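You operate a simulated robot arm through the tools that you are given. There is no shell and no other tool.

You are at the controls of a simulated robot arm. One attempt, no reset.

TASK
Stir the taro balls and the grass jelly with the purple ladle; rinse it after each.
Fine: stir till no syrup stands on top; leave the ladle in the water tub.
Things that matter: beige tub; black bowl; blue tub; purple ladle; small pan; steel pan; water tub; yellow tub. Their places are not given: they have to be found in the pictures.

The check looks at the end state, three seconds after you hand in, the way a careful person would. Anything else that was tipped, shoved, dropped, spilled or broken makes it a failure.

THE ROBOT
A 7-joint arm with a two-finger parallel gripper, fixed in place. Base frame: the origin is on the floor under the middle of its stand, x ahead of it, y to its left, z up; the work surface is at about z = 850. Readings come in mm, degrees, newtons and seconds.
It reaches about 1479 mm from its shoulder. Its first joint turns from -166.0 to 166.0 degrees. Payload 4.4 kg.
The tool frame sits at the grasp point between the pads (the TCP): z along the fingers, y along the line on which they close. The tips reach 23 mm beyond it. Largest opening 94 mm; finger width 38, thickness 10; the body of the gripper, 54 by 96 mm, starts 39 mm behind the TCP.
Orientation is that of the tool frame in the base frame, as [roll, pitch, yaw] about the fixed x, y, z axes, in that order (R = Rz(yaw) Ry(pitch) Rx(roll)). With the fingers straight down and closing along the base's y, the tool's x points along the base's -x, its y along +y and its z along -z.

THE INTERFACE
- The arm moves only by the tool nudge_tool. Its argument "motion" is a list of rows, each an object of numbers (a shift or turn left out is 0, a gripper value left out holds the last): "x", "y", "z": the shift along the base's x, y, z in mm; "rx", "ry", "rz": the turn, a rotation vector about the base's x, y, z in degrees; "fingers": the opening, from 0 (shut) to 1 (fully open). In form: [{"x": .., "y": .., "z": .., "rx": .., "ry": .., "rz": .., "fingers": ..}, ...]. A call has 1 to 20 rows; each row is the pose to reach, as a shift and turn from the pose commanded when the call began. Each row takes 0.2 s and may step no farther than 50 mm and 8.6 degrees from the row before; otherwise, or with a gripper value out of range, the whole call is refused. A pose out of reach is approached as far as the arm can. The call stops where the force on the tool passes 40 N (or 10 N more than at its start, if that is more) or the arm is blocked; 0.2 s more then pass. Each finger travels about 72 mm/s and halts on what it meets, pressing with about 35 N; the grip force reading is that of the motor and also rises with nothing between the fingers. The clock runs only during rows and for 0.2 s after the last one: add rows that repeat a pose to give the fingers time. The reply holds the time, the measured pose of the TCP, the force on the tool along the base axes, the opening and the grip force, in the units named above and with some noise, with the torque about the TCP (base axes, N m) and any sound that the robot's microphone picked up.
- Cameras (640 x 400 px; columns grow to the right, rows downward): "scene" is fixed at [217, -478.1, 1502.9]; the picture's right is [0.48, -0.88, 0.00], its down [-0.65, -0.35, -0.67] and it looks along [0.59, 0.32, -0.74] (base axes); focal length 242 px, centre (320, 200). "wrist" rides on the gripper at [87, 16, -74] in the tool frame; the picture's right is [-0.18, 0.98, 0.00], its down [-0.58, -0.11, -0.81] and it looks along [-0.79, -0.15, 0.59] (tool axes); focal length 243 px, centre (320, 200).
- capture(camera): a new picture of that camera. It takes no simulated time.
- probe_pixels(camera, pixels): for up to 12 pixels [column, row] of the newest picture of that camera ("zoom" is the newest enlarged one), the place [x, y, z] in the base frame of the surface seen there, good to about 2 mm, but the place of the scene camera against the robot may be out by one fixed shift of up to 25 mm in any direction. It takes no simulated time.
- zoom(camera, box): a new picture of the part [left, top, right, bottom] of that camera's present view, enlarged. It takes no simulated time.
- sign_off(): hands the job in; it is judged then, once.

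Leave the gripper open and the arm clear of the work at the hand-in unless told otherwise.

The tools are called after ">>>" by a JSON object that holds its "op" and its "data". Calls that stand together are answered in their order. nudge_tool: Moves the arm, as the interface text tells. Its arguments: {"type":"object","properties":{"motion":{"type":"array"}},"required":["motion"]} The other tools are called the same way: capture (camera) takes a picture; probe_pixels (camera, pixels) gives the place of the surface under pixels of a picture; zoom (camera, box) takes an enlarged picture of a part of a camera's view; sign_off () hands the job in.

At the start:

```text
time_s: 0.0
position: [636.0, 76.1, 1202.7]
tool_rot: [-179.9, 0.0, 180.0]
ft_force: [0.5, 0.1, 0.7]
ft_torque: [0.0, 0.04, 0.01]
gripper_width: 93.9
grasp_force: 0.0
```

scene: 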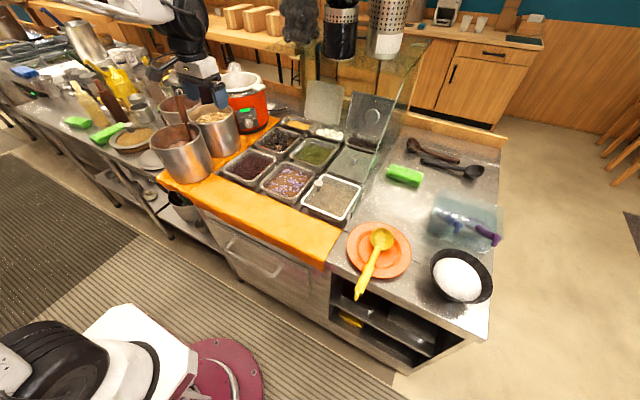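
wrist: 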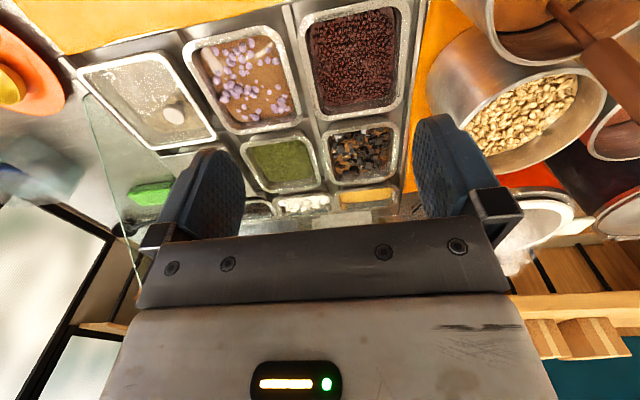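

The first pictures show a topping counter: a row of steel pans in the middle, an orange plate with a yellow ladle at about (380,250), a clear or blue tub with something purple at about (465,220), and a black bowl at (460,278). I'll zoom in on each area to identify them.

>>> {"op": "zoom", "data": {"camera": "scene", "box": [210, 100, 390, 230]}}

>>> {"op": "zoom", "data": {"camera": "scene", "box": [340, 120, 520, 310]}}

>>> {"op": "zoom", "data": {"camera": "scene", "box": [30, 30, 290, 220]}}

>>> {"op": "zoom", "data": {"camera": "wrist", "box": [60, 0, 440, 230]}}

```text
3.08 times, centred on (300, 165) of scene
```

zoom: 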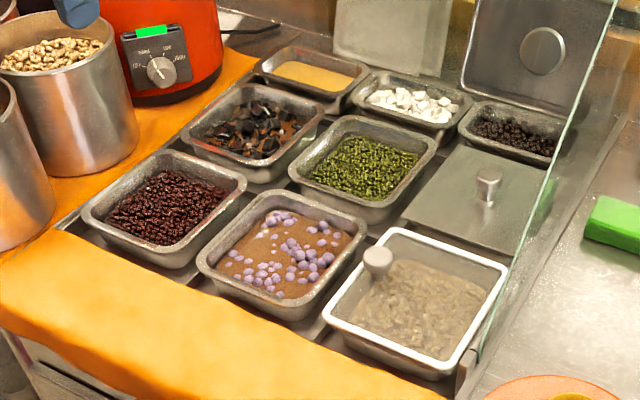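

```text
2.11 times, centred on (430, 215) of scene
```

zoom: 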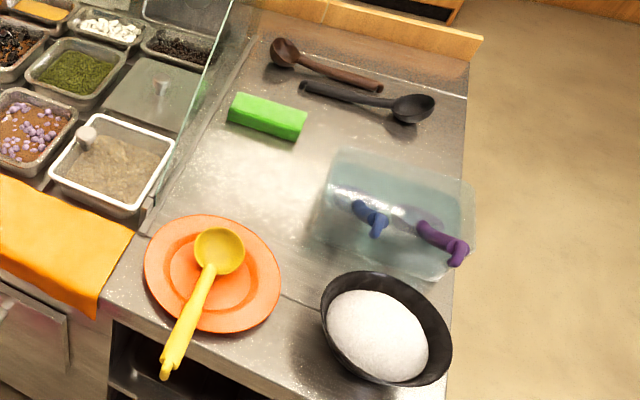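

```text
2.11 times, centred on (160, 125) of scene
```

zoom: 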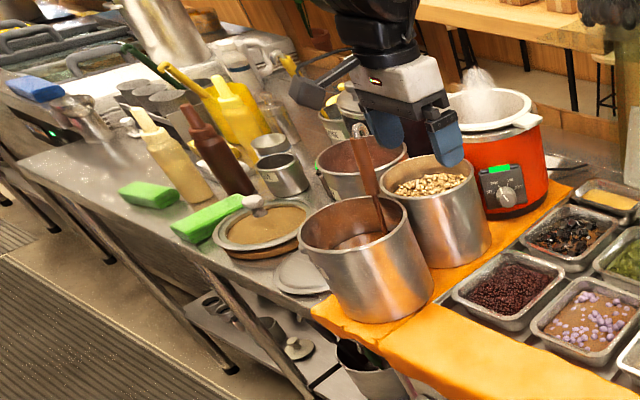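

```text
1.68 times, centred on (250, 115) of wrist
```

zoom: 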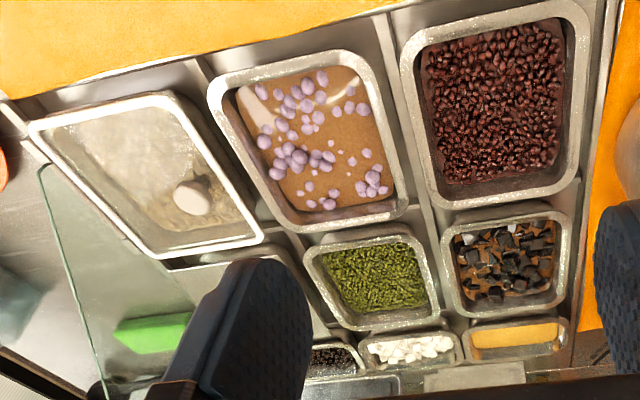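

The taro balls (purple in brown syrup) are in the front-middle pan and the black jelly cubes are in the left-rear pan. The tub at the right holds a blue-handled and a purple-handled tool. I'll look closer at these and probe some positions.

>>> {"op": "zoom", "data": {"camera": "scene", "box": [420, 180, 510, 260]}}

>>> {"op": "probe_pixels", "data": {"camera": "zoom", "pixels": [[320, 200], [200, 200], [100, 100], [560, 100], [500, 300], [440, 250], [540, 330], [250, 230], [300, 260], [60, 300], [450, 380], [330, 100]]}}

>>> {"op": "zoom", "data": {"camera": "scene", "box": [255, 100, 345, 160]}}

>>> {"op": "zoom", "data": {"camera": "scene", "box": [0, 30, 200, 160]}}

```text
5.00 times, centred on (465, 220) of scene
```

zoom: 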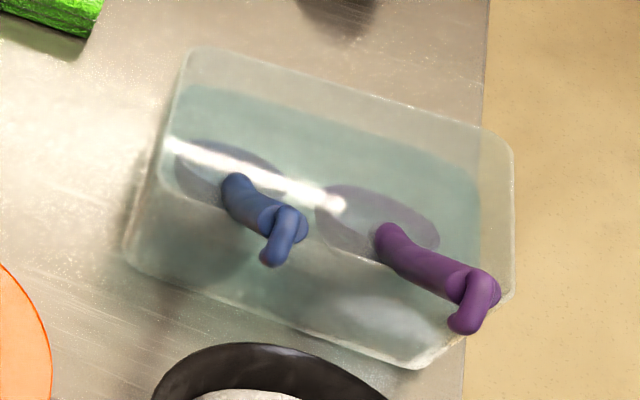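

```text
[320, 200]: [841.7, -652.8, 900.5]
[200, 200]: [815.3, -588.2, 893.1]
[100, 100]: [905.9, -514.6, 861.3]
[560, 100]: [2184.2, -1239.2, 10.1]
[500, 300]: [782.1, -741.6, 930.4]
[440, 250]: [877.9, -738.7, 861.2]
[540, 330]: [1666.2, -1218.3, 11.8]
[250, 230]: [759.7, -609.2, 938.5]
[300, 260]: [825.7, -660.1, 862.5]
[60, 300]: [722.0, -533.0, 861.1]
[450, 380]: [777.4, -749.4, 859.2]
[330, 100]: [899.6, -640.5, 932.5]
```

```text
6.67 times, centred on (300, 130) of scene
```

zoom: 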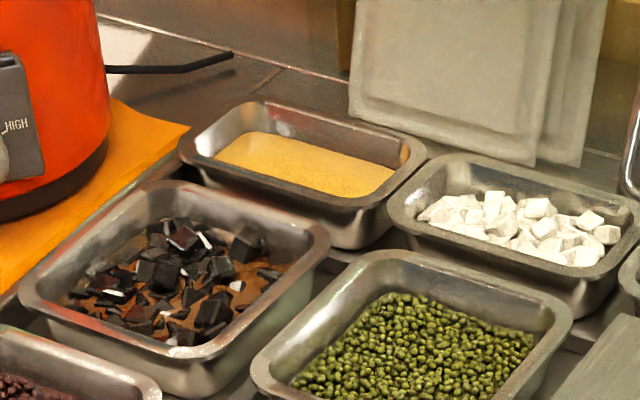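

```text
3.08 times, centred on (100, 95) of scene
```

zoom: 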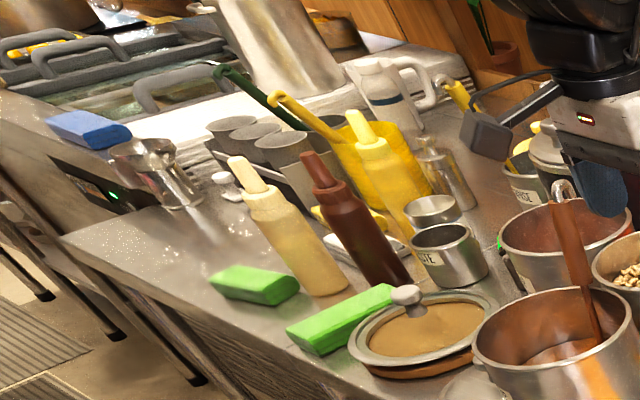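

Next I'll probe the pans in the scene picture: taro pan rim and contents, jelly pan rim and contents, the neighbours, and the glass pane edge.

>>> {"op": "zoom", "data": {"camera": "scene", "box": [210, 100, 390, 230]}}

>>> {"op": "probe_pixels", "data": {"camera": "zoom", "pixels": [[265, 195], [362, 230], [300, 310], [202, 260], [280, 230], [280, 290], [250, 88], [318, 110], [255, 175], [185, 135], [250, 125], [260, 150]]}}

>>> {"op": "probe_pixels", "data": {"camera": "zoom", "pixels": [[400, 232], [510, 280], [455, 370], [328, 312], [378, 262], [430, 300], [615, 10], [550, 170], [480, 350], [489, 175], [450, 200], [390, 130]]}}

```text
3.08 times, centred on (300, 165) of scene
```

zoom: 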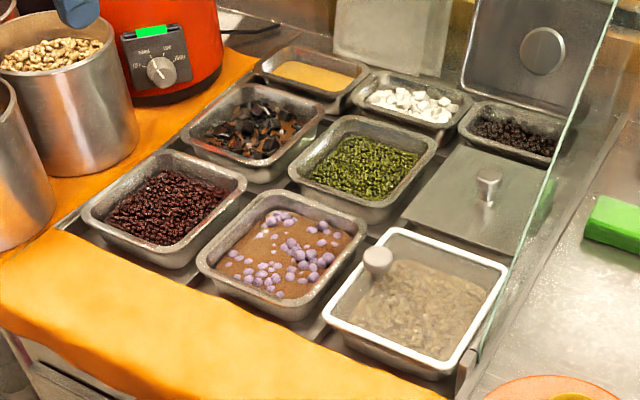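

```text
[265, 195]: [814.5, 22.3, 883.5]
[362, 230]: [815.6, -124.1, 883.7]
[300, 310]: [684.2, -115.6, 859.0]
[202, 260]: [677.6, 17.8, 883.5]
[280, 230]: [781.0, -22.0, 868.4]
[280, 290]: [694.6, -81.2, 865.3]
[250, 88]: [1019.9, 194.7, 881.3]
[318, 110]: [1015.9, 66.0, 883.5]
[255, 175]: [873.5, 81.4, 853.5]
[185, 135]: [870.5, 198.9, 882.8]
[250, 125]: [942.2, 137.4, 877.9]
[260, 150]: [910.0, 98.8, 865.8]
```

```text
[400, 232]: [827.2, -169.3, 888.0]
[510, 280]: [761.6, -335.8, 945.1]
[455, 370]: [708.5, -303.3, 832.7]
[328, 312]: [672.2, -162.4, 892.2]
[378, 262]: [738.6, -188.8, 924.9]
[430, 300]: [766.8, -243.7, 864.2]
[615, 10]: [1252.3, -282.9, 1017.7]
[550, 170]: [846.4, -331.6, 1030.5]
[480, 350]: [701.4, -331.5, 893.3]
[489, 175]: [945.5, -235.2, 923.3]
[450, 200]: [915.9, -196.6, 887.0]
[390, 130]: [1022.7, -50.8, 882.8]
```

The taro pan rim is at z≈883, spanning about x 678–815, y −124..20. The jelly pan spans about x 870–1020, y 66..199. A glass pane stands near y≈−332, so I'll zoom to find its extent before crossing it.

>>> {"op": "zoom", "data": {"camera": "scene", "box": [280, 20, 450, 240]}}

>>> {"op": "zoom", "data": {"camera": "wrist", "box": [0, 60, 240, 340]}}

>>> {"op": "probe_pixels", "data": {"camera": "wrist", "pixels": [[75, 88], [90, 130], [110, 190], [130, 260], [140, 280], [100, 110], [140, 160], [185, 40], [270, 25], [280, 120], [325, 150], [395, 130]]}}

```text
1.82 times, centred on (365, 130) of scene
```

zoom: 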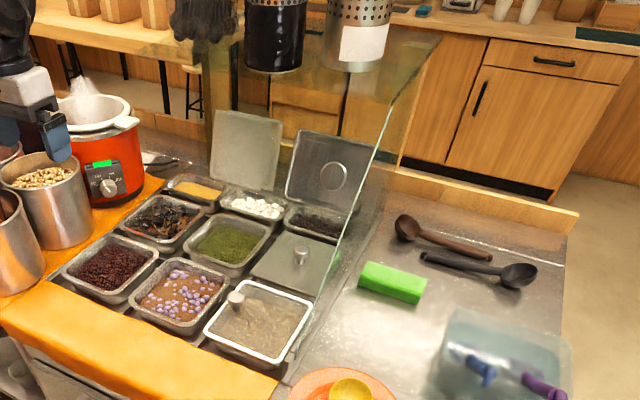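

```text
1.43 times, centred on (120, 200) of wrist
```

zoom: 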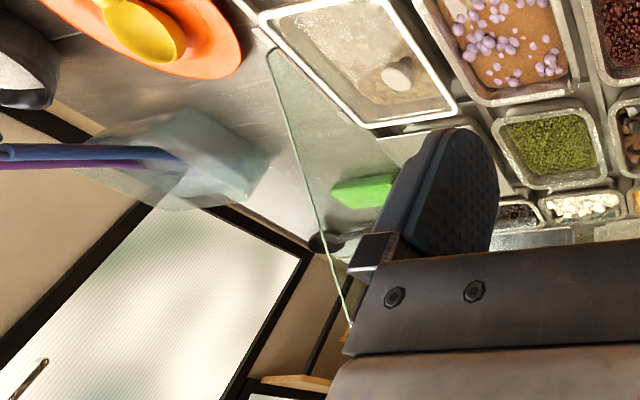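

```text
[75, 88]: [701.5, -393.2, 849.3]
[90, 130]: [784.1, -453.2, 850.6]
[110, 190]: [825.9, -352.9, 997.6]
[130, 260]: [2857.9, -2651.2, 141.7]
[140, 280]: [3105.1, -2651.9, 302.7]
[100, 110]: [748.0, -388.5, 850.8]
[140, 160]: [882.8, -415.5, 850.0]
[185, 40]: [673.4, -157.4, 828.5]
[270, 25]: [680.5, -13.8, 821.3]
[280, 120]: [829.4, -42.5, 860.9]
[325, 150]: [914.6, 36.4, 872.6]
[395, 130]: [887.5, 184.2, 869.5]
```

The wrist picture shows the blue and purple handles are long and stick up and out to −y from the tub. The glass edge slopes from about (700,−332,893) up and back to roughly (1110,−340,1290). I'll carry the arm in front of the glass to about (430,−560,1180) to look at the tub from the robot's side.

>>> {"op": "nudge_tool", "data": {"motion": [{"x": -30, "y": -30}, {"x": -60, "y": -65}, {"x": -90, "y": -100}, {"x": -120, "y": -135}, {"x": -150, "y": -170}, {"x": -175, "y": -210}, {"x": -195, "y": -255}, {"x": -206, "y": -300}, {"x": -206, "y": -345}, {"x": -206, "y": -390}, {"x": -206, "y": -435}, {"x": -206, "y": -480}, {"x": -206, "y": -525}, {"x": -206, "y": -570}, {"x": -206, "y": -610, "z": -10}, {"x": -206, "y": -636, "z": -22}, {"x": -206, "y": -636, "z": -22}]}}

>>> {"op": "capture", "data": {"camera": "wrist"}}

>>> {"op": "capture", "data": {"camera": "scene"}}

```text
time_s: 3.6
position: [430.3, -562.9, 1177.1]
tool_rot: [179.9, 0.0, 180.0]
ft_force: [-0.6, 0.3, -0.6]
ft_torque: [-0.01, 0.01, 0.02]
gripper_width: 93.5
grasp_force: 0.0
```

```text
taken
```

wrist: 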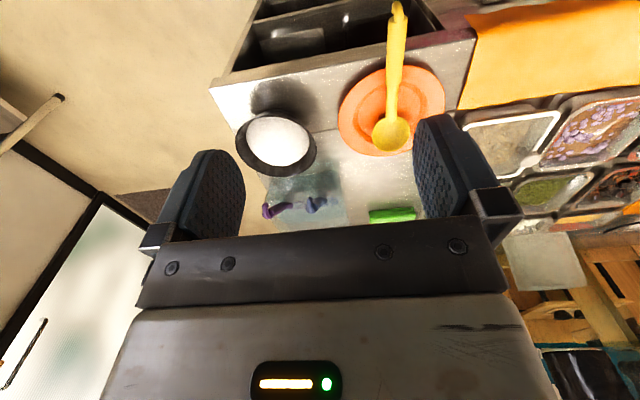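

```text
taken
```

scene: 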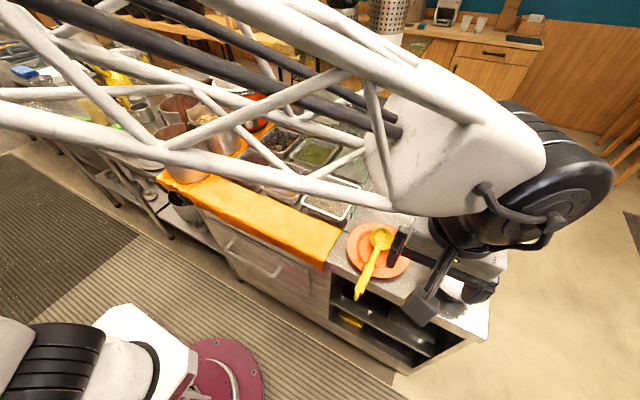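

The wrist view now shows the tub between the fingers at about (300,200), with the handle ends pointing at the camera. I'll zoom there and probe.

>>> {"op": "zoom", "data": {"camera": "wrist", "box": [230, 130, 390, 240]}}

>>> {"op": "probe_pixels", "data": {"camera": "wrist", "pixels": [[265, 212], [272, 209], [280, 207], [288, 205], [310, 204], [318, 203], [326, 203], [270, 180], [340, 175], [345, 220], [280, 150], [235, 100]]}}

```text
3.64 times, centred on (310, 185) of wrist
```

zoom: 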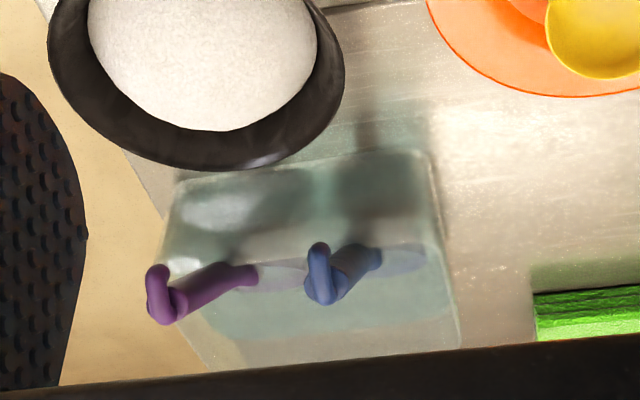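

```text
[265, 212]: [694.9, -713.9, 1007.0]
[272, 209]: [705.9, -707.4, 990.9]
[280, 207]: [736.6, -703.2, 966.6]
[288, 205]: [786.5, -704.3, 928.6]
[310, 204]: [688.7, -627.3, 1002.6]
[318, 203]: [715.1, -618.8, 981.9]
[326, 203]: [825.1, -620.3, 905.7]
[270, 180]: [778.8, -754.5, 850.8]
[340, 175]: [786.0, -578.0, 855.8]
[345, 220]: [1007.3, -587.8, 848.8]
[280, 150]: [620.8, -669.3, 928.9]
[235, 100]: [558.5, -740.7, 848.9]
```

The purple handle runs from about (787,−704,928) up to its hook at (695,−714,1007). It leans toward the robot at about 40°, with the blue handle parallel about 85 mm to the left of it. I want a view from above before grasping, so I'll tilt the tool about y and rise over the tub, well above the handles.

>>> {"op": "nudge_tool", "data": {"motion": [{"x": 30, "z": 20, "ry": 5}, {"x": 60, "y": -10, "z": 40, "ry": 10}, {"x": 90, "y": -20, "z": 60, "ry": 15}, {"x": 120, "y": -30, "z": 80, "ry": 20}, {"x": 150, "y": -40, "z": 100, "ry": 25}, {"x": 180, "y": -50, "z": 110, "ry": 30}, {"x": 210, "y": -60, "z": 115, "ry": 35}, {"x": 240, "y": -70, "z": 120, "ry": 35}, {"x": 270, "y": -80, "z": 120, "ry": 35}, {"x": 300, "y": -80, "z": 120, "ry": 35}, {"x": 300, "y": -80, "z": 120, "ry": 35}]}}

>>> {"op": "capture", "data": {"camera": "wrist"}}

```text
time_s: 6.0
position: [733.0, -638.9, 1300.9]
tool_rot: [-179.9, -35.0, 180.0]
ft_force: [-0.1, 0.5, -0.3]
ft_torque: [-0.02, 0.0, 0.02]
gripper_width: 94.0
grasp_force: 0.0
```

```text
taken
```

wrist: 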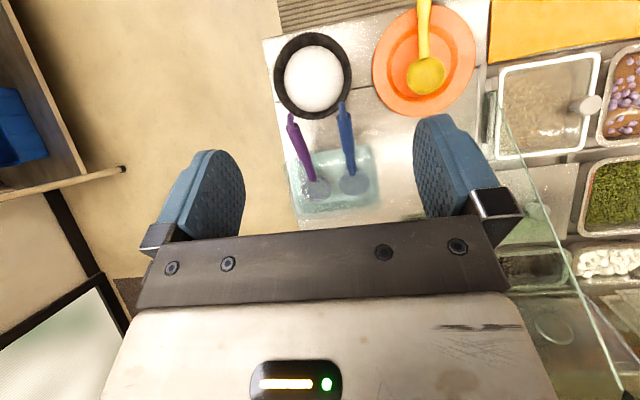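

Good overhead view. The purple ladle has its bowl at about (320,187) and its hook end at (291,118). I'll zoom in and probe.

>>> {"op": "zoom", "data": {"camera": "wrist", "box": [255, 90, 415, 230]}}

>>> {"op": "probe_pixels", "data": {"camera": "wrist", "pixels": [[290, 117], [294, 130], [298, 143], [303, 158], [308, 172], [320, 187], [344, 110], [347, 130], [350, 150], [353, 183], [290, 165], [375, 150]]}}

>>> {"op": "probe_pixels", "data": {"camera": "wrist", "pixels": [[297, 214], [380, 206], [335, 212], [286, 190], [378, 180], [312, 158], [335, 155], [365, 150], [312, 118], [312, 40], [350, 75], [276, 75]]}}

```text
2.86 times, centred on (335, 160) of wrist
```

zoom: 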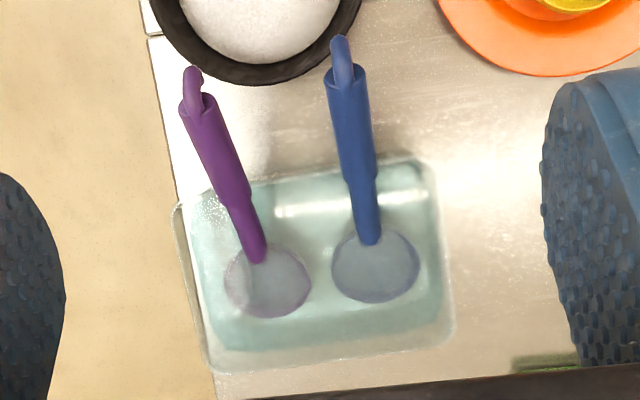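

```text
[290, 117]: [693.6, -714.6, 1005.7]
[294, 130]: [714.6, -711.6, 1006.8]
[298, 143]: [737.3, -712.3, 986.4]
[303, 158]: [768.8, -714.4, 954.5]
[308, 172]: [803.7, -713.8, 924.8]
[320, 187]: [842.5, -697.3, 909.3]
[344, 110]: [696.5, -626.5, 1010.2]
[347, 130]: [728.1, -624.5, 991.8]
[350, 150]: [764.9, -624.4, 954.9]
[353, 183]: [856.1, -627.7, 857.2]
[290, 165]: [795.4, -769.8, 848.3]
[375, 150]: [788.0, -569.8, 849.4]
```

```text
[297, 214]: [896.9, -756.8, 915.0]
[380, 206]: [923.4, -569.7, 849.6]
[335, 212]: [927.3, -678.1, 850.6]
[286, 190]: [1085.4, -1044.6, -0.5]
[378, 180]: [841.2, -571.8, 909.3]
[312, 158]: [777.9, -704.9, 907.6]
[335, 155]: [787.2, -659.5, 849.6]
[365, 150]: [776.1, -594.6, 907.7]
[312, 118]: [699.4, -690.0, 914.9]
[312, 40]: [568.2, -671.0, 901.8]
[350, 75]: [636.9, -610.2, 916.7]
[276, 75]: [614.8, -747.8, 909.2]
```

Water surface and tub rim read z≈908–915. The tub spans about x 775–925, y −770..−570. I'll probe the purple handle's centre line in an enlarged view for an accurate grasp.

>>> {"op": "zoom", "data": {"camera": "wrist", "box": [272, 105, 352, 205]}}

>>> {"op": "capture", "data": {"camera": "scene"}}

```text
4.00 times, centred on (312, 155) of wrist
```

zoom: 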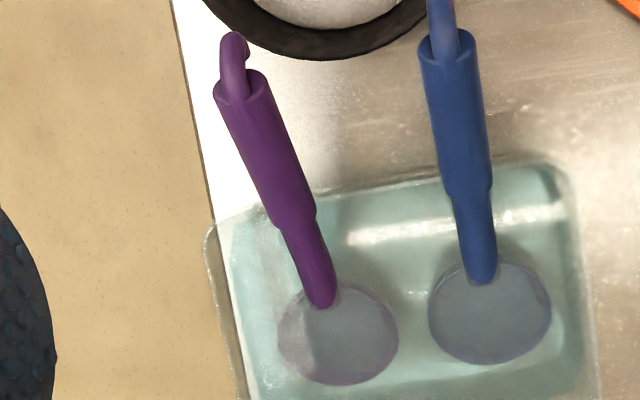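

```text
taken
```

scene: 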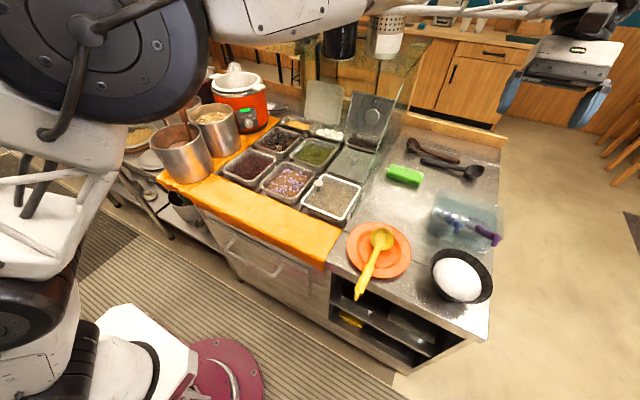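

The handle centre line is now clear in the enlarged view. I'll probe along it and at its edges.

>>> {"op": "probe_pixels", "data": {"camera": "zoom", "pixels": [[233, 60], [243, 92], [252, 115], [263, 145], [275, 175], [288, 205], [302, 240], [313, 275], [240, 150], [284, 141], [340, 340], [310, 300]]}}

>>> {"op": "probe_pixels", "data": {"camera": "zoom", "pixels": [[284, 345], [395, 340], [345, 380], [350, 290], [210, 240], [245, 395], [575, 200], [555, 170], [300, 200], [400, 180], [595, 380], [490, 320]]}}

>>> {"op": "zoom", "data": {"camera": "scene", "box": [340, 210, 420, 310]}}

```text
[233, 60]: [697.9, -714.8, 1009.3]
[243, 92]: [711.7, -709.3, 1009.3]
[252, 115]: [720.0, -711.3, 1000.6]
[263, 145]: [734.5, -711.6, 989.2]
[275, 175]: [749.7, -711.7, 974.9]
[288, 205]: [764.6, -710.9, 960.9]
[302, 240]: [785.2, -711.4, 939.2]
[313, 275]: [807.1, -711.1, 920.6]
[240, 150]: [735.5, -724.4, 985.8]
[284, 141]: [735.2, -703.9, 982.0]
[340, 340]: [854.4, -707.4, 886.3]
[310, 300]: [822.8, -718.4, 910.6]
```

```text
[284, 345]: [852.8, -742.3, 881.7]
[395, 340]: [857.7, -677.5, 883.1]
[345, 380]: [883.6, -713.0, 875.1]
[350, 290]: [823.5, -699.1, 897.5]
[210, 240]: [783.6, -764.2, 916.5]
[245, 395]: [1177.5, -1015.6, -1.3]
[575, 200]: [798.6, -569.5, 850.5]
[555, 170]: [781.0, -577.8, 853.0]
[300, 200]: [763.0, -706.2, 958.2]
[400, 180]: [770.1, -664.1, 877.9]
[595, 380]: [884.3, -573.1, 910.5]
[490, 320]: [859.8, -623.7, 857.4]
```

```text
4.00 times, centred on (380, 260) of scene
```

zoom: 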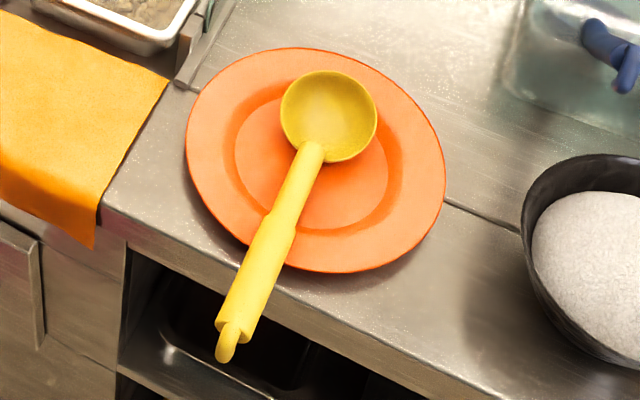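

The handle axis lies in a vertical plane at y≈−713, dropping at about 42° toward +x. It is about 20 mm thick and its thick part runs x≈706–765. The bowl centre is near (854,−710,880). I'll hover above the thick part at about (732,−713,1100), with the tilt reduced to about 12° and the fingers opened to about 62 mm.

>>> {"op": "nudge_tool", "data": {"motion": [{"y": -20, "z": -25, "ry": -4, "fingers": 0.66}, {"y": -40, "z": -50, "ry": -8, "fingers": 0.66}, {"y": -60, "z": -80, "ry": -12, "fingers": 0.66}, {"y": -73, "z": -110, "ry": -16, "fingers": 0.66}, {"y": -73, "z": -140, "ry": -20, "fingers": 0.66}, {"y": -73, "z": -170, "ry": -23, "fingers": 0.66}, {"y": -73, "z": -200, "ry": -23, "fingers": 0.66}, {"y": -73, "z": -200, "ry": -23, "fingers": 0.66}, {"y": -73, "z": -200, "ry": -23, "fingers": 0.66}]}}

>>> {"op": "capture", "data": {"camera": "wrist"}}

>>> {"op": "capture", "data": {"camera": "scene"}}

```text
time_s: 8.0
position: [732.6, -711.0, 1099.9]
tool_rot: [180.0, -12.0, -180.0]
ft_force: [-0.4, -0.3, -0.6]
ft_torque: [0.02, 0.02, -0.01]
gripper_width: 61.8
grasp_force: 0.0
```

```text
taken
```

wrist: 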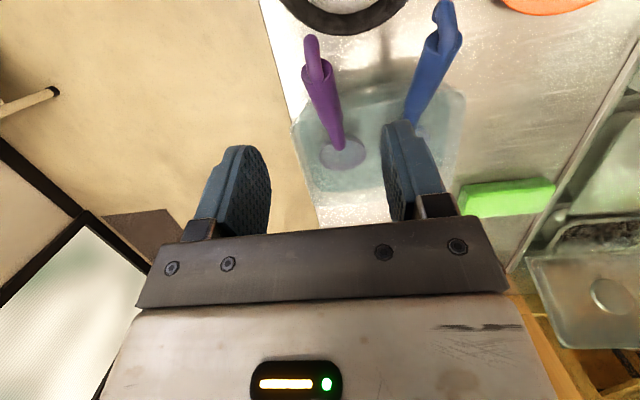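

```text
taken
```

scene: 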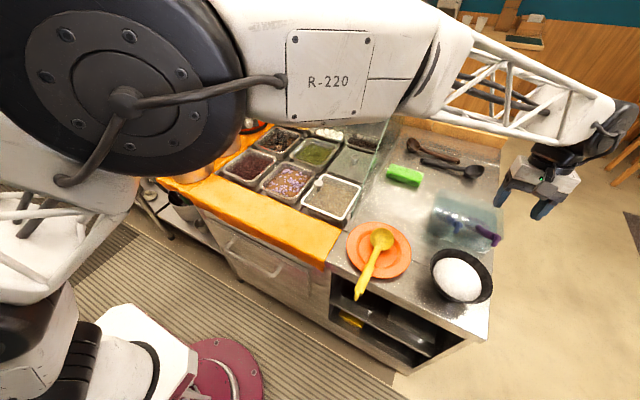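

I'm hovering above the handle. I'll probe the handle again in this closer picture to confirm its lateral centre before descending.

>>> {"op": "zoom", "data": {"camera": "wrist", "box": [280, 20, 480, 170]}}

>>> {"op": "probe_pixels", "data": {"camera": "wrist", "pixels": [[311, 42], [314, 60], [318, 78], [322, 92], [327, 105], [333, 122], [338, 140], [305, 90], [336, 84], [343, 152], [440, 12], [425, 80]]}}

```text
2.67 times, centred on (380, 95) of wrist
```

zoom: 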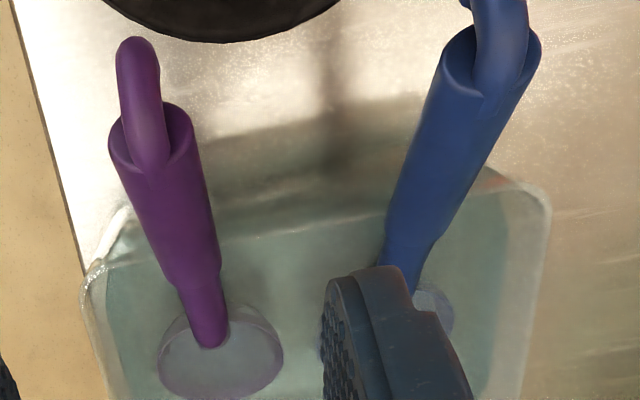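

```text
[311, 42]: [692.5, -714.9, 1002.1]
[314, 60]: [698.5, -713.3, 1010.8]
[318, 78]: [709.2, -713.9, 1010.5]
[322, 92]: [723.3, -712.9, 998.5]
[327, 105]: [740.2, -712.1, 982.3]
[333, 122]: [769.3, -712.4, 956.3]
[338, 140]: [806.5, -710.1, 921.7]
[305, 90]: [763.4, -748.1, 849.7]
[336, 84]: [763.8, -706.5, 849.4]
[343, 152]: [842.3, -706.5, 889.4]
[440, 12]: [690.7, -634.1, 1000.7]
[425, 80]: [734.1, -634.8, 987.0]
```

The axis is confirmed at y≈−713. I'll descend so the TCP lands on the handle axis at about (733,−713,980), then look before closing.

>>> {"op": "nudge_tool", "data": {"motion": [{"x": 3, "z": -25}, {"x": 3, "z": -50}, {"x": 3, "z": -75}, {"x": 3, "z": -92}, {"x": 3, "z": -105}, {"x": 3, "z": -114}, {"x": 3, "z": -121}, {"x": 3, "z": -121}]}}

>>> {"op": "capture", "data": {"camera": "wrist"}}

>>> {"op": "zoom", "data": {"camera": "scene", "box": [400, 140, 560, 300]}}

```text
time_s: 9.8
position: [733.5, -713.0, 980.9]
tool_rot: [180.0, -12.1, -180.0]
ft_force: [-0.4, 0.1, 0.0]
ft_torque: [0.02, 0.01, 0.01]
gripper_width: 62.2
grasp_force: 0.0
```

```text
taken
```

wrist: 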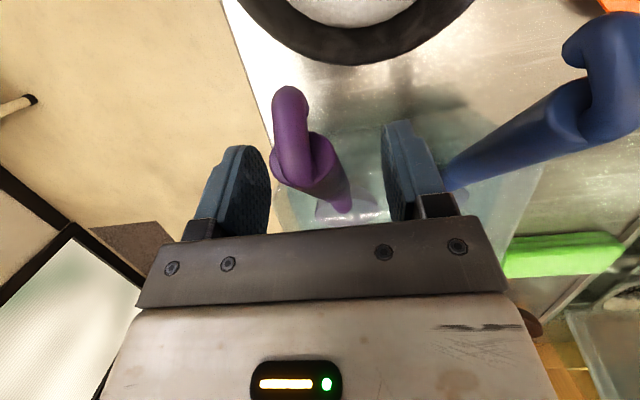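

```text
2.50 times, centred on (480, 220) of scene
```

zoom: 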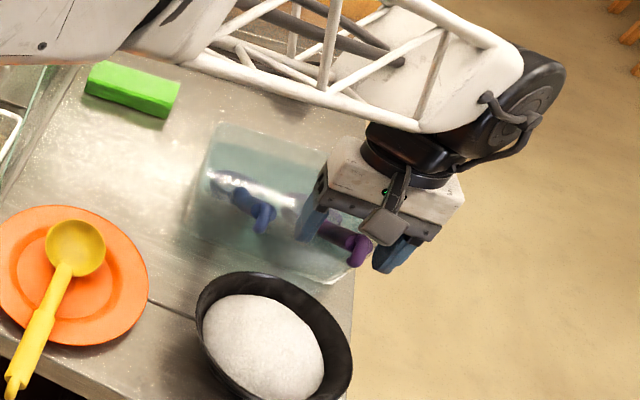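

The purple handle sits between the pads with no force on the tool. I'll close the fingers now.

>>> {"op": "nudge_tool", "data": {"motion": [{"fingers": 0.4}, {"fingers": 0.28}, {"fingers": 0.15}, {"fingers": 0.0}, {"fingers": 0.0}, {"fingers": 0.0}]}}

>>> {"op": "capture", "data": {"camera": "wrist"}}

```text
time_s: 11.2
position: [734.7, -713.7, 980.6]
tool_rot: [179.9, -12.0, 180.0]
ft_force: [0.4, -1.1, 1.9]
ft_torque: [-0.03, -0.07, -0.08]
gripper_width: 23.5
grasp_force: 34.8
```

```text
taken
```

wrist: 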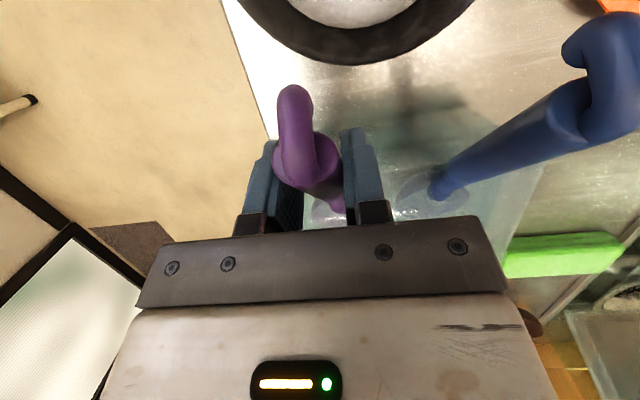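

Gripped at 23.5 mm opening and 35 N. I'll lift the ladle about 12 mm first. Then I'll pivot it about its bowl inside the tub so the handle stands steeper and the bowl tips to drain as it comes up.

>>> {"op": "nudge_tool", "data": {"motion": [{"z": 5}, {"z": 12}, {"x": 11.1, "z": 24.1, "ry": 6}, {"x": 23.4, "z": 35, "ry": 12}, {"x": 36.8, "z": 44.5, "ry": 18}, {"x": 51.2, "z": 52.6, "ry": 24}, {"x": 66.2, "z": 59.1, "ry": 30}, {"x": 81.9, "z": 64, "ry": 36}, {"x": 81.9, "z": 64, "ry": 36}]}}

>>> {"op": "capture", "data": {"camera": "wrist"}}

>>> {"op": "zoom", "data": {"camera": "scene", "box": [400, 140, 560, 300]}}

```text
time_s: 13.2
position: [817.6, -713.0, 1043.4]
tool_rot: [-180.0, -48.1, -180.0]
ft_force: [-0.3, -0.9, -0.5]
ft_torque: [0.0, 0.02, 0.01]
gripper_width: 23.4
grasp_force: 34.6
```

```text
taken
```

wrist: 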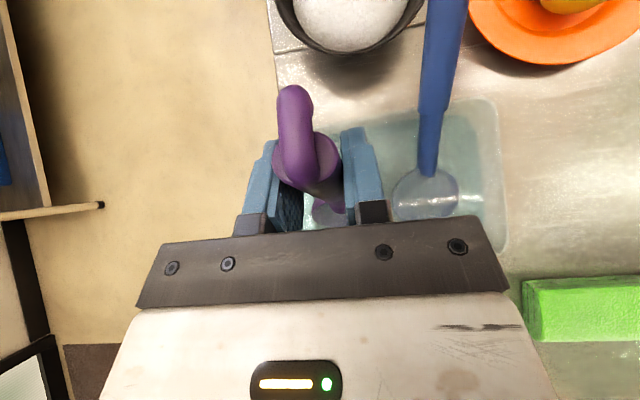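

```text
2.50 times, centred on (480, 220) of scene
```

zoom: 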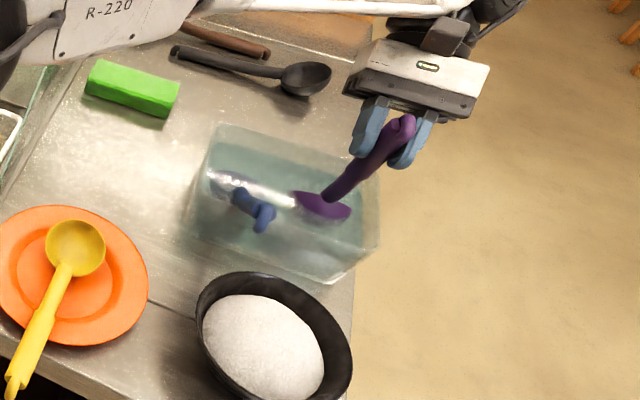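

The ladle came along rigidly and its bowl is now tipped in the tub. I'll lift it straight up slowly so it drains over the tub, pause, then look.

>>> {"op": "nudge_tool", "data": {"motion": [{"z": 10}, {"z": 20}, {"z": 30}, {"z": 40}, {"z": 50}, {"z": 60}, {"z": 70}, {"z": 80, "ry": 4}, {"z": 90, "ry": 8}, {"z": 100, "ry": 8}, {"z": 110, "ry": 8}, {"z": 110, "ry": 8}, {"z": 110, "ry": 4}, {"z": 110, "ry": 8}, {"z": 110, "ry": 8}, {"z": 110, "ry": 8}]}}

>>> {"op": "capture", "data": {"camera": "scene"}}

>>> {"op": "zoom", "data": {"camera": "scene", "box": [400, 100, 560, 300]}}

>>> {"op": "capture", "data": {"camera": "wrist"}}

```text
time_s: 16.6
position: [763.9, -674.3, 1098.1]
tool_rot: [-180.0, -56.1, 180.0]
ft_force: [-0.3, 0.0, -1.1]
ft_torque: [0.0, 0.02, 0.02]
gripper_width: 23.5
grasp_force: 35.3
out of reach, approached as far as the arm can: row 8, 9, 10, 11, 12, 13, 14, 15, 16
```

```text
taken
```

scene: 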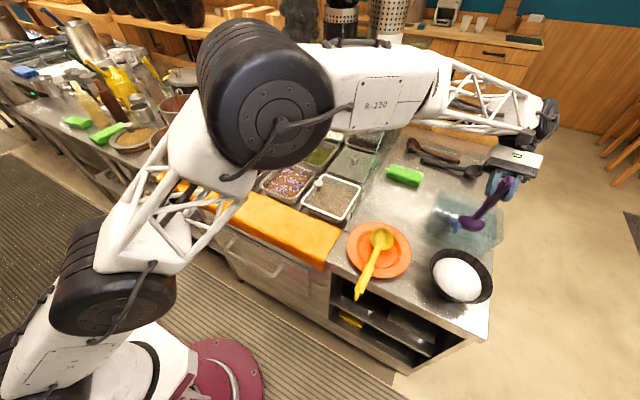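

```text
2.00 times, centred on (480, 200) of scene
```

zoom: 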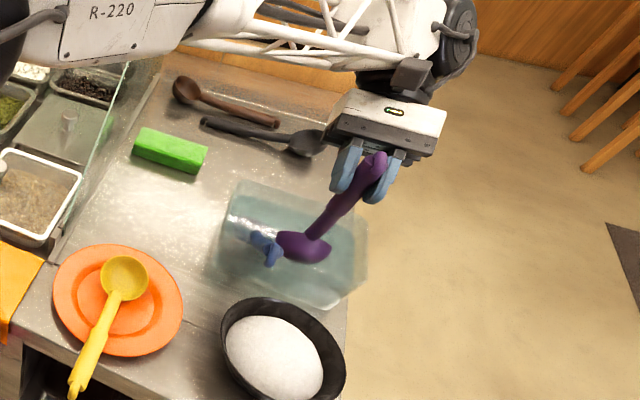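

```text
taken
```

wrist: 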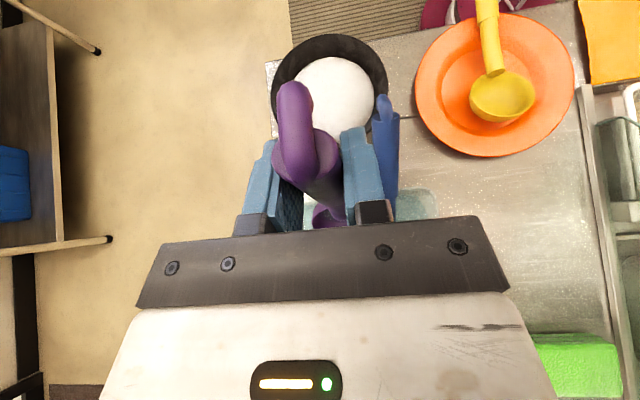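

The arm hit its reach limit at this tilt and pulled the ladle in toward (764,−674,1098). The blue ladle looks unmoved at the same pixels, and the forces are near zero. I'll reduce the tilt with no translation, which swings the bowl away from the blue handle and brings the wrist back within reach.

>>> {"op": "nudge_tool", "data": {"motion": [{"ry": -6}, {"ry": -12}, {"ry": -18}, {"ry": -24}, {"ry": -24}]}}

>>> {"op": "zoom", "data": {"camera": "scene", "box": [400, 100, 560, 300]}}

>>> {"op": "capture", "data": {"camera": "wrist"}}

```text
time_s: 17.8
position: [763.0, -677.1, 1098.4]
tool_rot: [-179.9, -31.9, 180.0]
ft_force: [0.5, 0.6, -0.5]
ft_torque: [0.02, 0.0, -0.01]
gripper_width: 23.3
grasp_force: 35.0
```

```text
2.00 times, centred on (480, 200) of scene
```

zoom: 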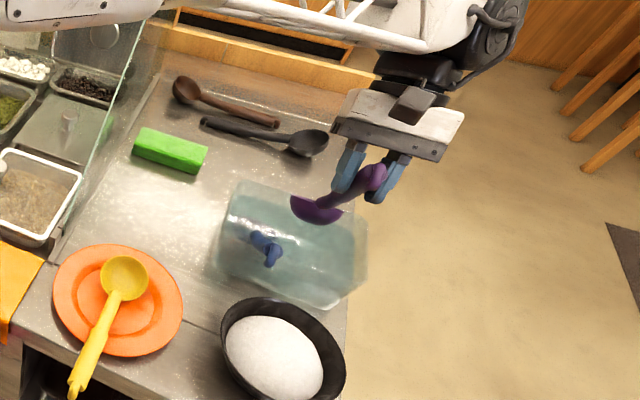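

```text
taken
```

wrist: 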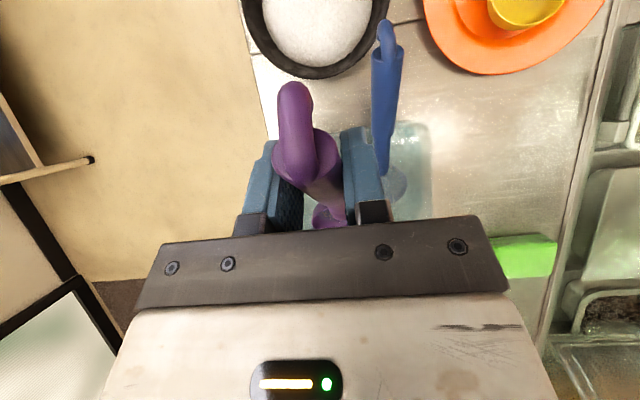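

Reply shows the commanded pose is the clamped one, now about (763,−675,1098) with tilt 32°, and the bowl is clear above the tub. I'll raise it and swing around in front of the glass edge, keeping the bowl above z≈1030, to a place above the taro pan.

>>> {"op": "nudge_tool", "data": {"motion": [{"z": 40}, {"z": 80}, {"x": -30, "z": 105}, {"x": -60, "y": 20, "z": 105}, {"x": -90, "y": 45, "z": 105}, {"x": -120, "y": 80, "z": 105}, {"x": -143, "y": 120, "z": 105}, {"x": -143, "y": 165, "z": 105}, {"x": -143, "y": 210, "z": 105}, {"x": -143, "y": 255, "z": 105}, {"x": -143, "y": 300, "z": 105}, {"x": -143, "y": 345, "z": 105}, {"x": -143, "y": 390, "z": 105}, {"x": -143, "y": 435, "z": 105}, {"x": -143, "y": 480, "z": 105}, {"x": -143, "y": 525, "z": 105}, {"x": -143, "y": 570, "z": 105}, {"x": -143, "y": 610, "z": 105}, {"x": -143, "y": 620, "z": 105}, {"x": -143, "y": 620, "z": 105}]}}

>>> {"op": "capture", "data": {"camera": "scene"}}

>>> {"op": "capture", "data": {"camera": "wrist"}}

```text
time_s: 22.0
position: [619.9, -55.4, 1204.8]
tool_rot: [180.0, -32.0, -180.0]
ft_force: [-0.2, -0.5, -1.0]
ft_torque: [0.0, 0.03, 0.0]
gripper_width: 23.5
grasp_force: 34.9
```

```text
taken
```

scene: 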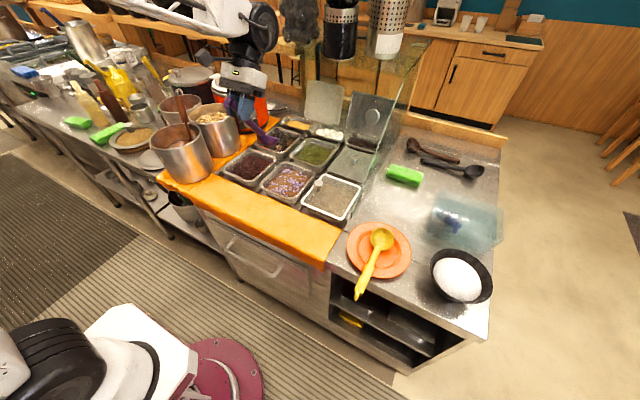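

```text
taken
```

wrist: 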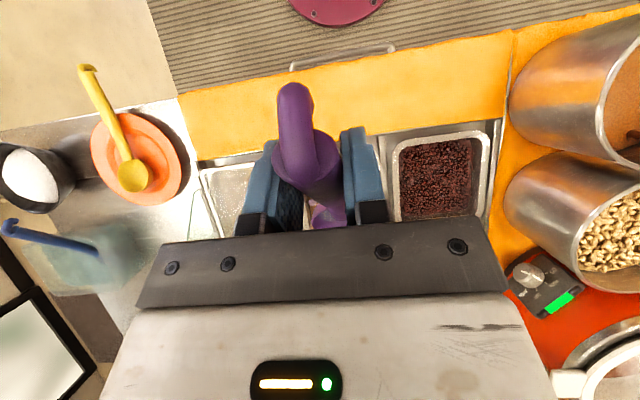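

Now over the pans. I need the scene camera's fixed shift, so I'll probe the same features in both cameras: red bean pan corners, the plate, and the black bowl.

>>> {"op": "zoom", "data": {"camera": "wrist", "box": [370, 100, 520, 230]}}

>>> {"op": "zoom", "data": {"camera": "scene", "box": [200, 110, 370, 230]}}

```text
3.08 times, centred on (445, 165) of wrist
```

zoom: 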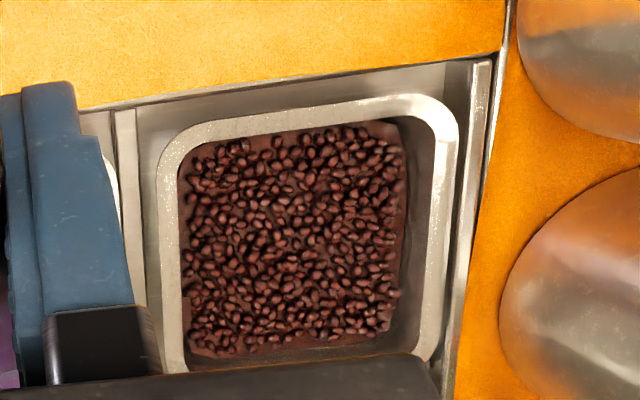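

```text
3.33 times, centred on (285, 170) of scene
```

zoom: 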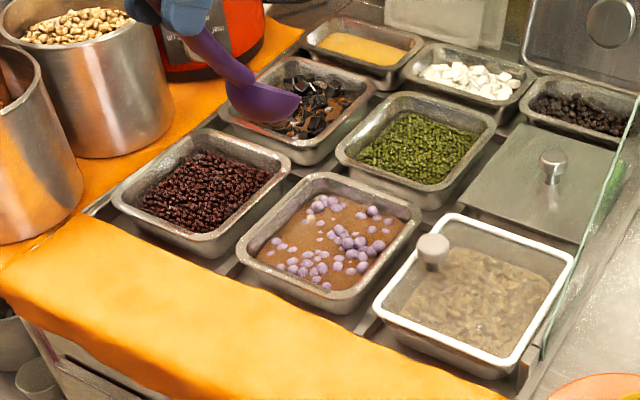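

Probing the red bean pan rim in both views: near edge, left edge and right edge.

>>> {"op": "probe_pixels", "data": {"camera": "wrist", "pixels": [[438, 136], [400, 183], [484, 187], [404, 160], [487, 160], [420, 138], [455, 134], [400, 200]]}}

>>> {"op": "probe_pixels", "data": {"camera": "zoom", "pixels": [[160, 228], [140, 215], [190, 240], [160, 162], [140, 175], [255, 203], [270, 188], [245, 150], [285, 285], [260, 268], [310, 298], [390, 240]]}}

```text
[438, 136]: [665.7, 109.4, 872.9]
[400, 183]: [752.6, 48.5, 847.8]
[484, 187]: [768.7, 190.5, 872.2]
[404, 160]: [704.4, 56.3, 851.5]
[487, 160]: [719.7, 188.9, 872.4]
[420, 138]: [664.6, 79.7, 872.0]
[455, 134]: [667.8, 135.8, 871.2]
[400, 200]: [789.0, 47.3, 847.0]
```

```text
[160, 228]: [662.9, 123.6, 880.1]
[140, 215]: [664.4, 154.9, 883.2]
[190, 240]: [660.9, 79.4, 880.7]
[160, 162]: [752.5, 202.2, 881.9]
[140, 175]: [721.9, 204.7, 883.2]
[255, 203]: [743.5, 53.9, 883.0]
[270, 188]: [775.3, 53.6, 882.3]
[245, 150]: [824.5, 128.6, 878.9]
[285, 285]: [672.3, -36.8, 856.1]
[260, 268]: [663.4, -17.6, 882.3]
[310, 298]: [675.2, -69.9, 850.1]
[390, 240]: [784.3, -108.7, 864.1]
```

Rim z reads 872 in wrist and 883 in scene, so the scene reads about 11 mm high. For a cleaner x/y offset I'll use sharper features, zooming on the bean pan's rim corner in both views.

>>> {"op": "zoom", "data": {"camera": "wrist", "box": [385, 120, 500, 200]}}

>>> {"op": "probe_pixels", "data": {"camera": "zoom", "pixels": [[290, 85], [290, 98], [60, 200], [72, 200], [545, 250], [560, 250], [575, 250], [530, 250], [60, 320], [72, 320], [560, 320], [290, 75]]}}

>>> {"op": "zoom", "data": {"camera": "scene", "box": [220, 130, 300, 185]}}

```text
5.00 times, centred on (442, 160) of wrist
```

zoom: 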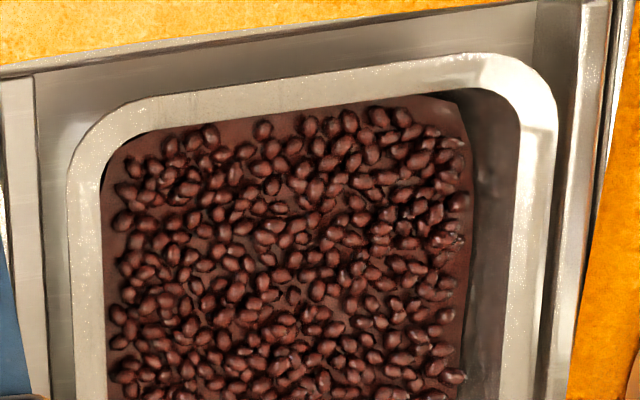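

```text
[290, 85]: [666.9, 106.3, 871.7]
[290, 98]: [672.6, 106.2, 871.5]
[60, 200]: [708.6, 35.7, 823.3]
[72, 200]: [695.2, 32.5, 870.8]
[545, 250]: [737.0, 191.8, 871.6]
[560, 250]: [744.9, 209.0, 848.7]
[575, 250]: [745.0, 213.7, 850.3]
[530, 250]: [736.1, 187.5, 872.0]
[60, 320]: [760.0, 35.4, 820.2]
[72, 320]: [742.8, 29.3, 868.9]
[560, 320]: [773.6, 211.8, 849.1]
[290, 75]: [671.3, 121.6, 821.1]
```

```text
7.27 times, centred on (260, 158) of scene
```

zoom: 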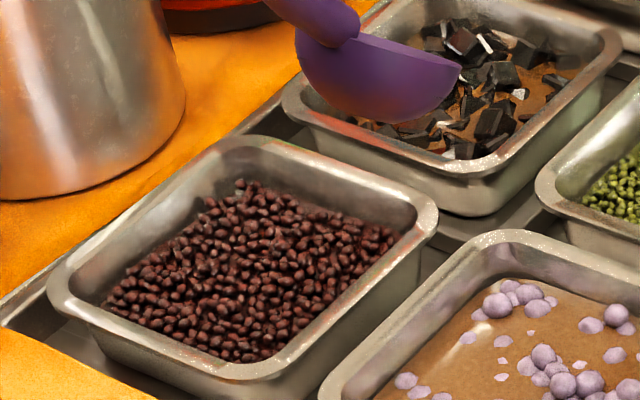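

Now the same rim in this scene zoom.

>>> {"op": "probe_pixels", "data": {"camera": "zoom", "pixels": [[150, 345], [150, 350], [152, 338], [150, 200], [143, 196], [157, 208], [350, 300], [343, 296], [358, 306], [330, 170], [325, 180], [170, 352]]}}

>>> {"op": "zoom", "data": {"camera": "scene", "box": [255, 155, 320, 205]}}

```text
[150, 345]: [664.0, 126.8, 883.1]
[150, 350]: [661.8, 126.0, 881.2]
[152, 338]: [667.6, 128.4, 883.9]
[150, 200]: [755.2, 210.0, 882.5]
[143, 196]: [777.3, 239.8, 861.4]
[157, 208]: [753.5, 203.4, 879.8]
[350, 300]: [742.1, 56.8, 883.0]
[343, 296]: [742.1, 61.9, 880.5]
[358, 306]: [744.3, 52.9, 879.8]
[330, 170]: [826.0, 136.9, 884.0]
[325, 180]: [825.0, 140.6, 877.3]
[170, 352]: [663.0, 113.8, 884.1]
```

```text
8.00 times, centred on (288, 180) of scene
```

zoom: 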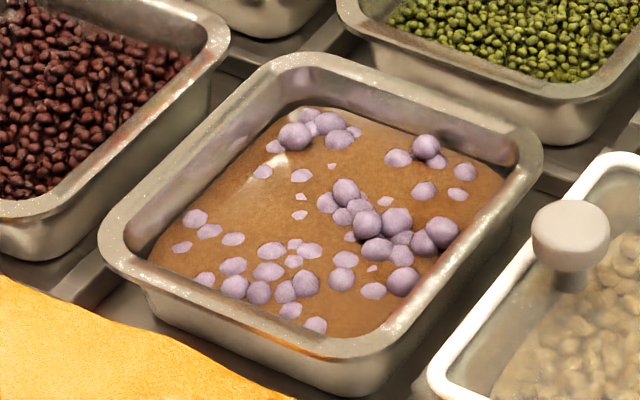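

The fixed scene shift is about (−2, +19, +11) mm: scene minus wrist. Next I'll probe the taro pan rim and contents in this enlarged scene view.

>>> {"op": "probe_pixels", "data": {"camera": "zoom", "pixels": [[205, 140], [190, 128], [220, 322], [210, 318], [455, 268], [470, 262], [410, 90], [400, 98], [340, 200], [230, 220], [430, 235], [300, 280]]}}

>>> {"op": "probe_pixels", "data": {"camera": "zoom", "pixels": [[250, 190], [390, 310], [440, 180], [330, 130], [205, 255], [160, 235], [285, 95], [500, 175], [355, 345], [570, 230], [610, 165], [440, 370]]}}

>>> {"op": "zoom", "data": {"camera": "scene", "box": [250, 110, 315, 160]}}

```text
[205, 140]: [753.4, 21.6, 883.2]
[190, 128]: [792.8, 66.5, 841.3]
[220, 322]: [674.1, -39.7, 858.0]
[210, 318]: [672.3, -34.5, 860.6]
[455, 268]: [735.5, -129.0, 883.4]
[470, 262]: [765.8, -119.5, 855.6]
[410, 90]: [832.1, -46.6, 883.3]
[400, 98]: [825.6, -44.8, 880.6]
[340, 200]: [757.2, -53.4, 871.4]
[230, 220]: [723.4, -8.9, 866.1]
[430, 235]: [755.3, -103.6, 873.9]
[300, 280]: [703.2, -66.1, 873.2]
```

```text
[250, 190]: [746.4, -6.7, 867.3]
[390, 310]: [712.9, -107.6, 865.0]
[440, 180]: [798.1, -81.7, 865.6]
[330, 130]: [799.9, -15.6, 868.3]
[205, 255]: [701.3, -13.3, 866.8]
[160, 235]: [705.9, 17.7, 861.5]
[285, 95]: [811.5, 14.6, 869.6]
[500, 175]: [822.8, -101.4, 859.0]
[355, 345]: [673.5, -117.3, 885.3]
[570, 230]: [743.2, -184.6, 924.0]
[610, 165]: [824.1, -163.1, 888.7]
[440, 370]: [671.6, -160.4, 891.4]
```

```text
8.00 times, centred on (282, 135) of scene
```

zoom: 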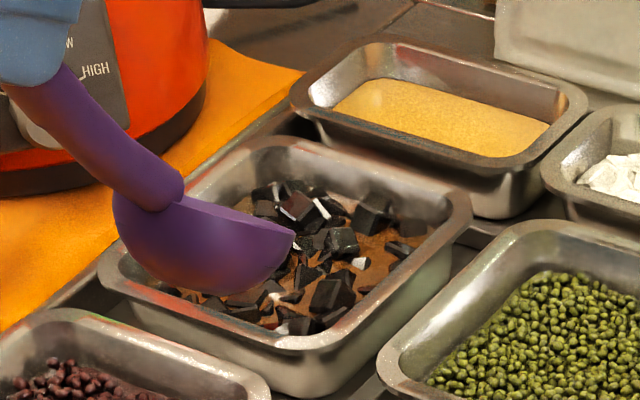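

Corrected for the shift, the taro pan's contents span about x 680–820, y −138..−9 with the surface at z≈855 and rim at z≈872. Centre is about (750,−73). I'll bring the bowl over the centre at about z 940 with the tilt at 48°, then check.

>>> {"op": "nudge_tool", "data": {"motion": [{"x": 20, "y": -5, "z": -20, "ry": 4}, {"x": 40, "y": -10, "z": -40, "ry": 8}, {"x": 60, "y": -15, "z": -60, "ry": 12}, {"x": 80, "y": -21.5, "z": -80, "ry": 16}, {"x": 89.4, "y": -21.5, "z": -100, "ry": 16}, {"x": 89.4, "y": -21.5, "z": -114, "ry": 16}, {"x": 89.4, "y": -21.5, "z": -114, "ry": 16}]}}

>>> {"op": "capture", "data": {"camera": "scene"}}

>>> {"op": "zoom", "data": {"camera": "scene", "box": [240, 110, 340, 210]}}

>>> {"op": "capture", "data": {"camera": "wrist"}}

```text
time_s: 23.6
position: [710.4, -77.3, 1089.5]
tool_rot: [179.9, -48.0, -180.0]
ft_force: [-0.9, 0.3, -0.2]
ft_torque: [-0.01, -0.01, -0.01]
gripper_width: 23.6
grasp_force: 35.1
```

```text
taken
```

scene: 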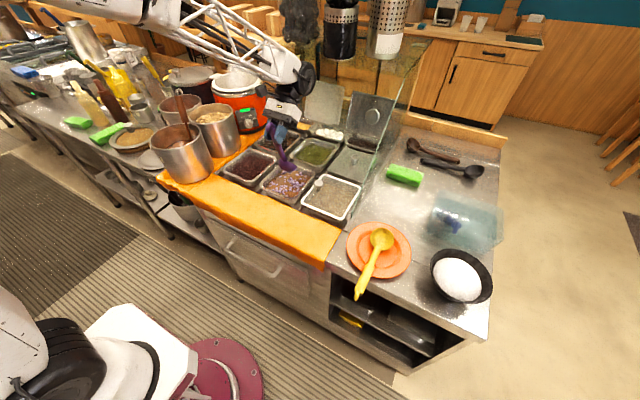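

```text
4.00 times, centred on (290, 160) of scene
```

zoom: 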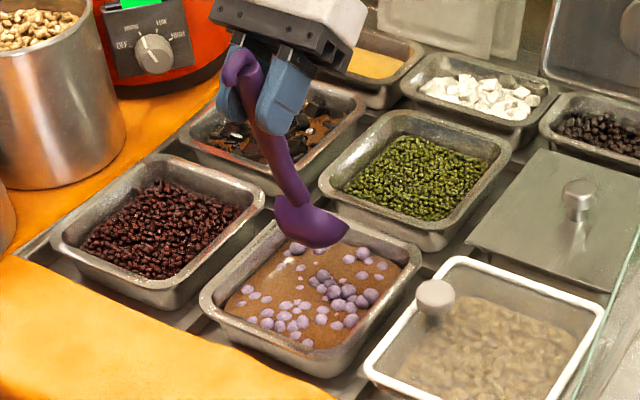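

```text
taken
```

wrist: 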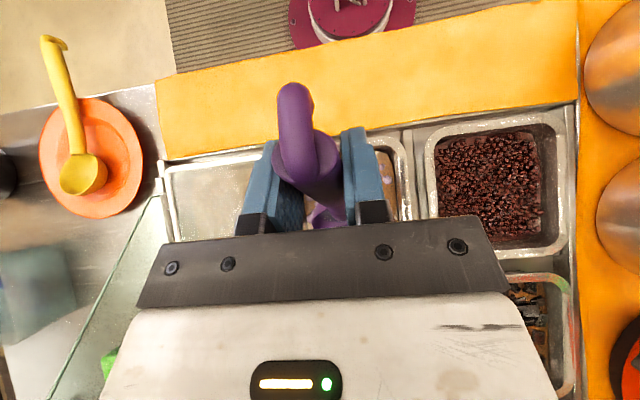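

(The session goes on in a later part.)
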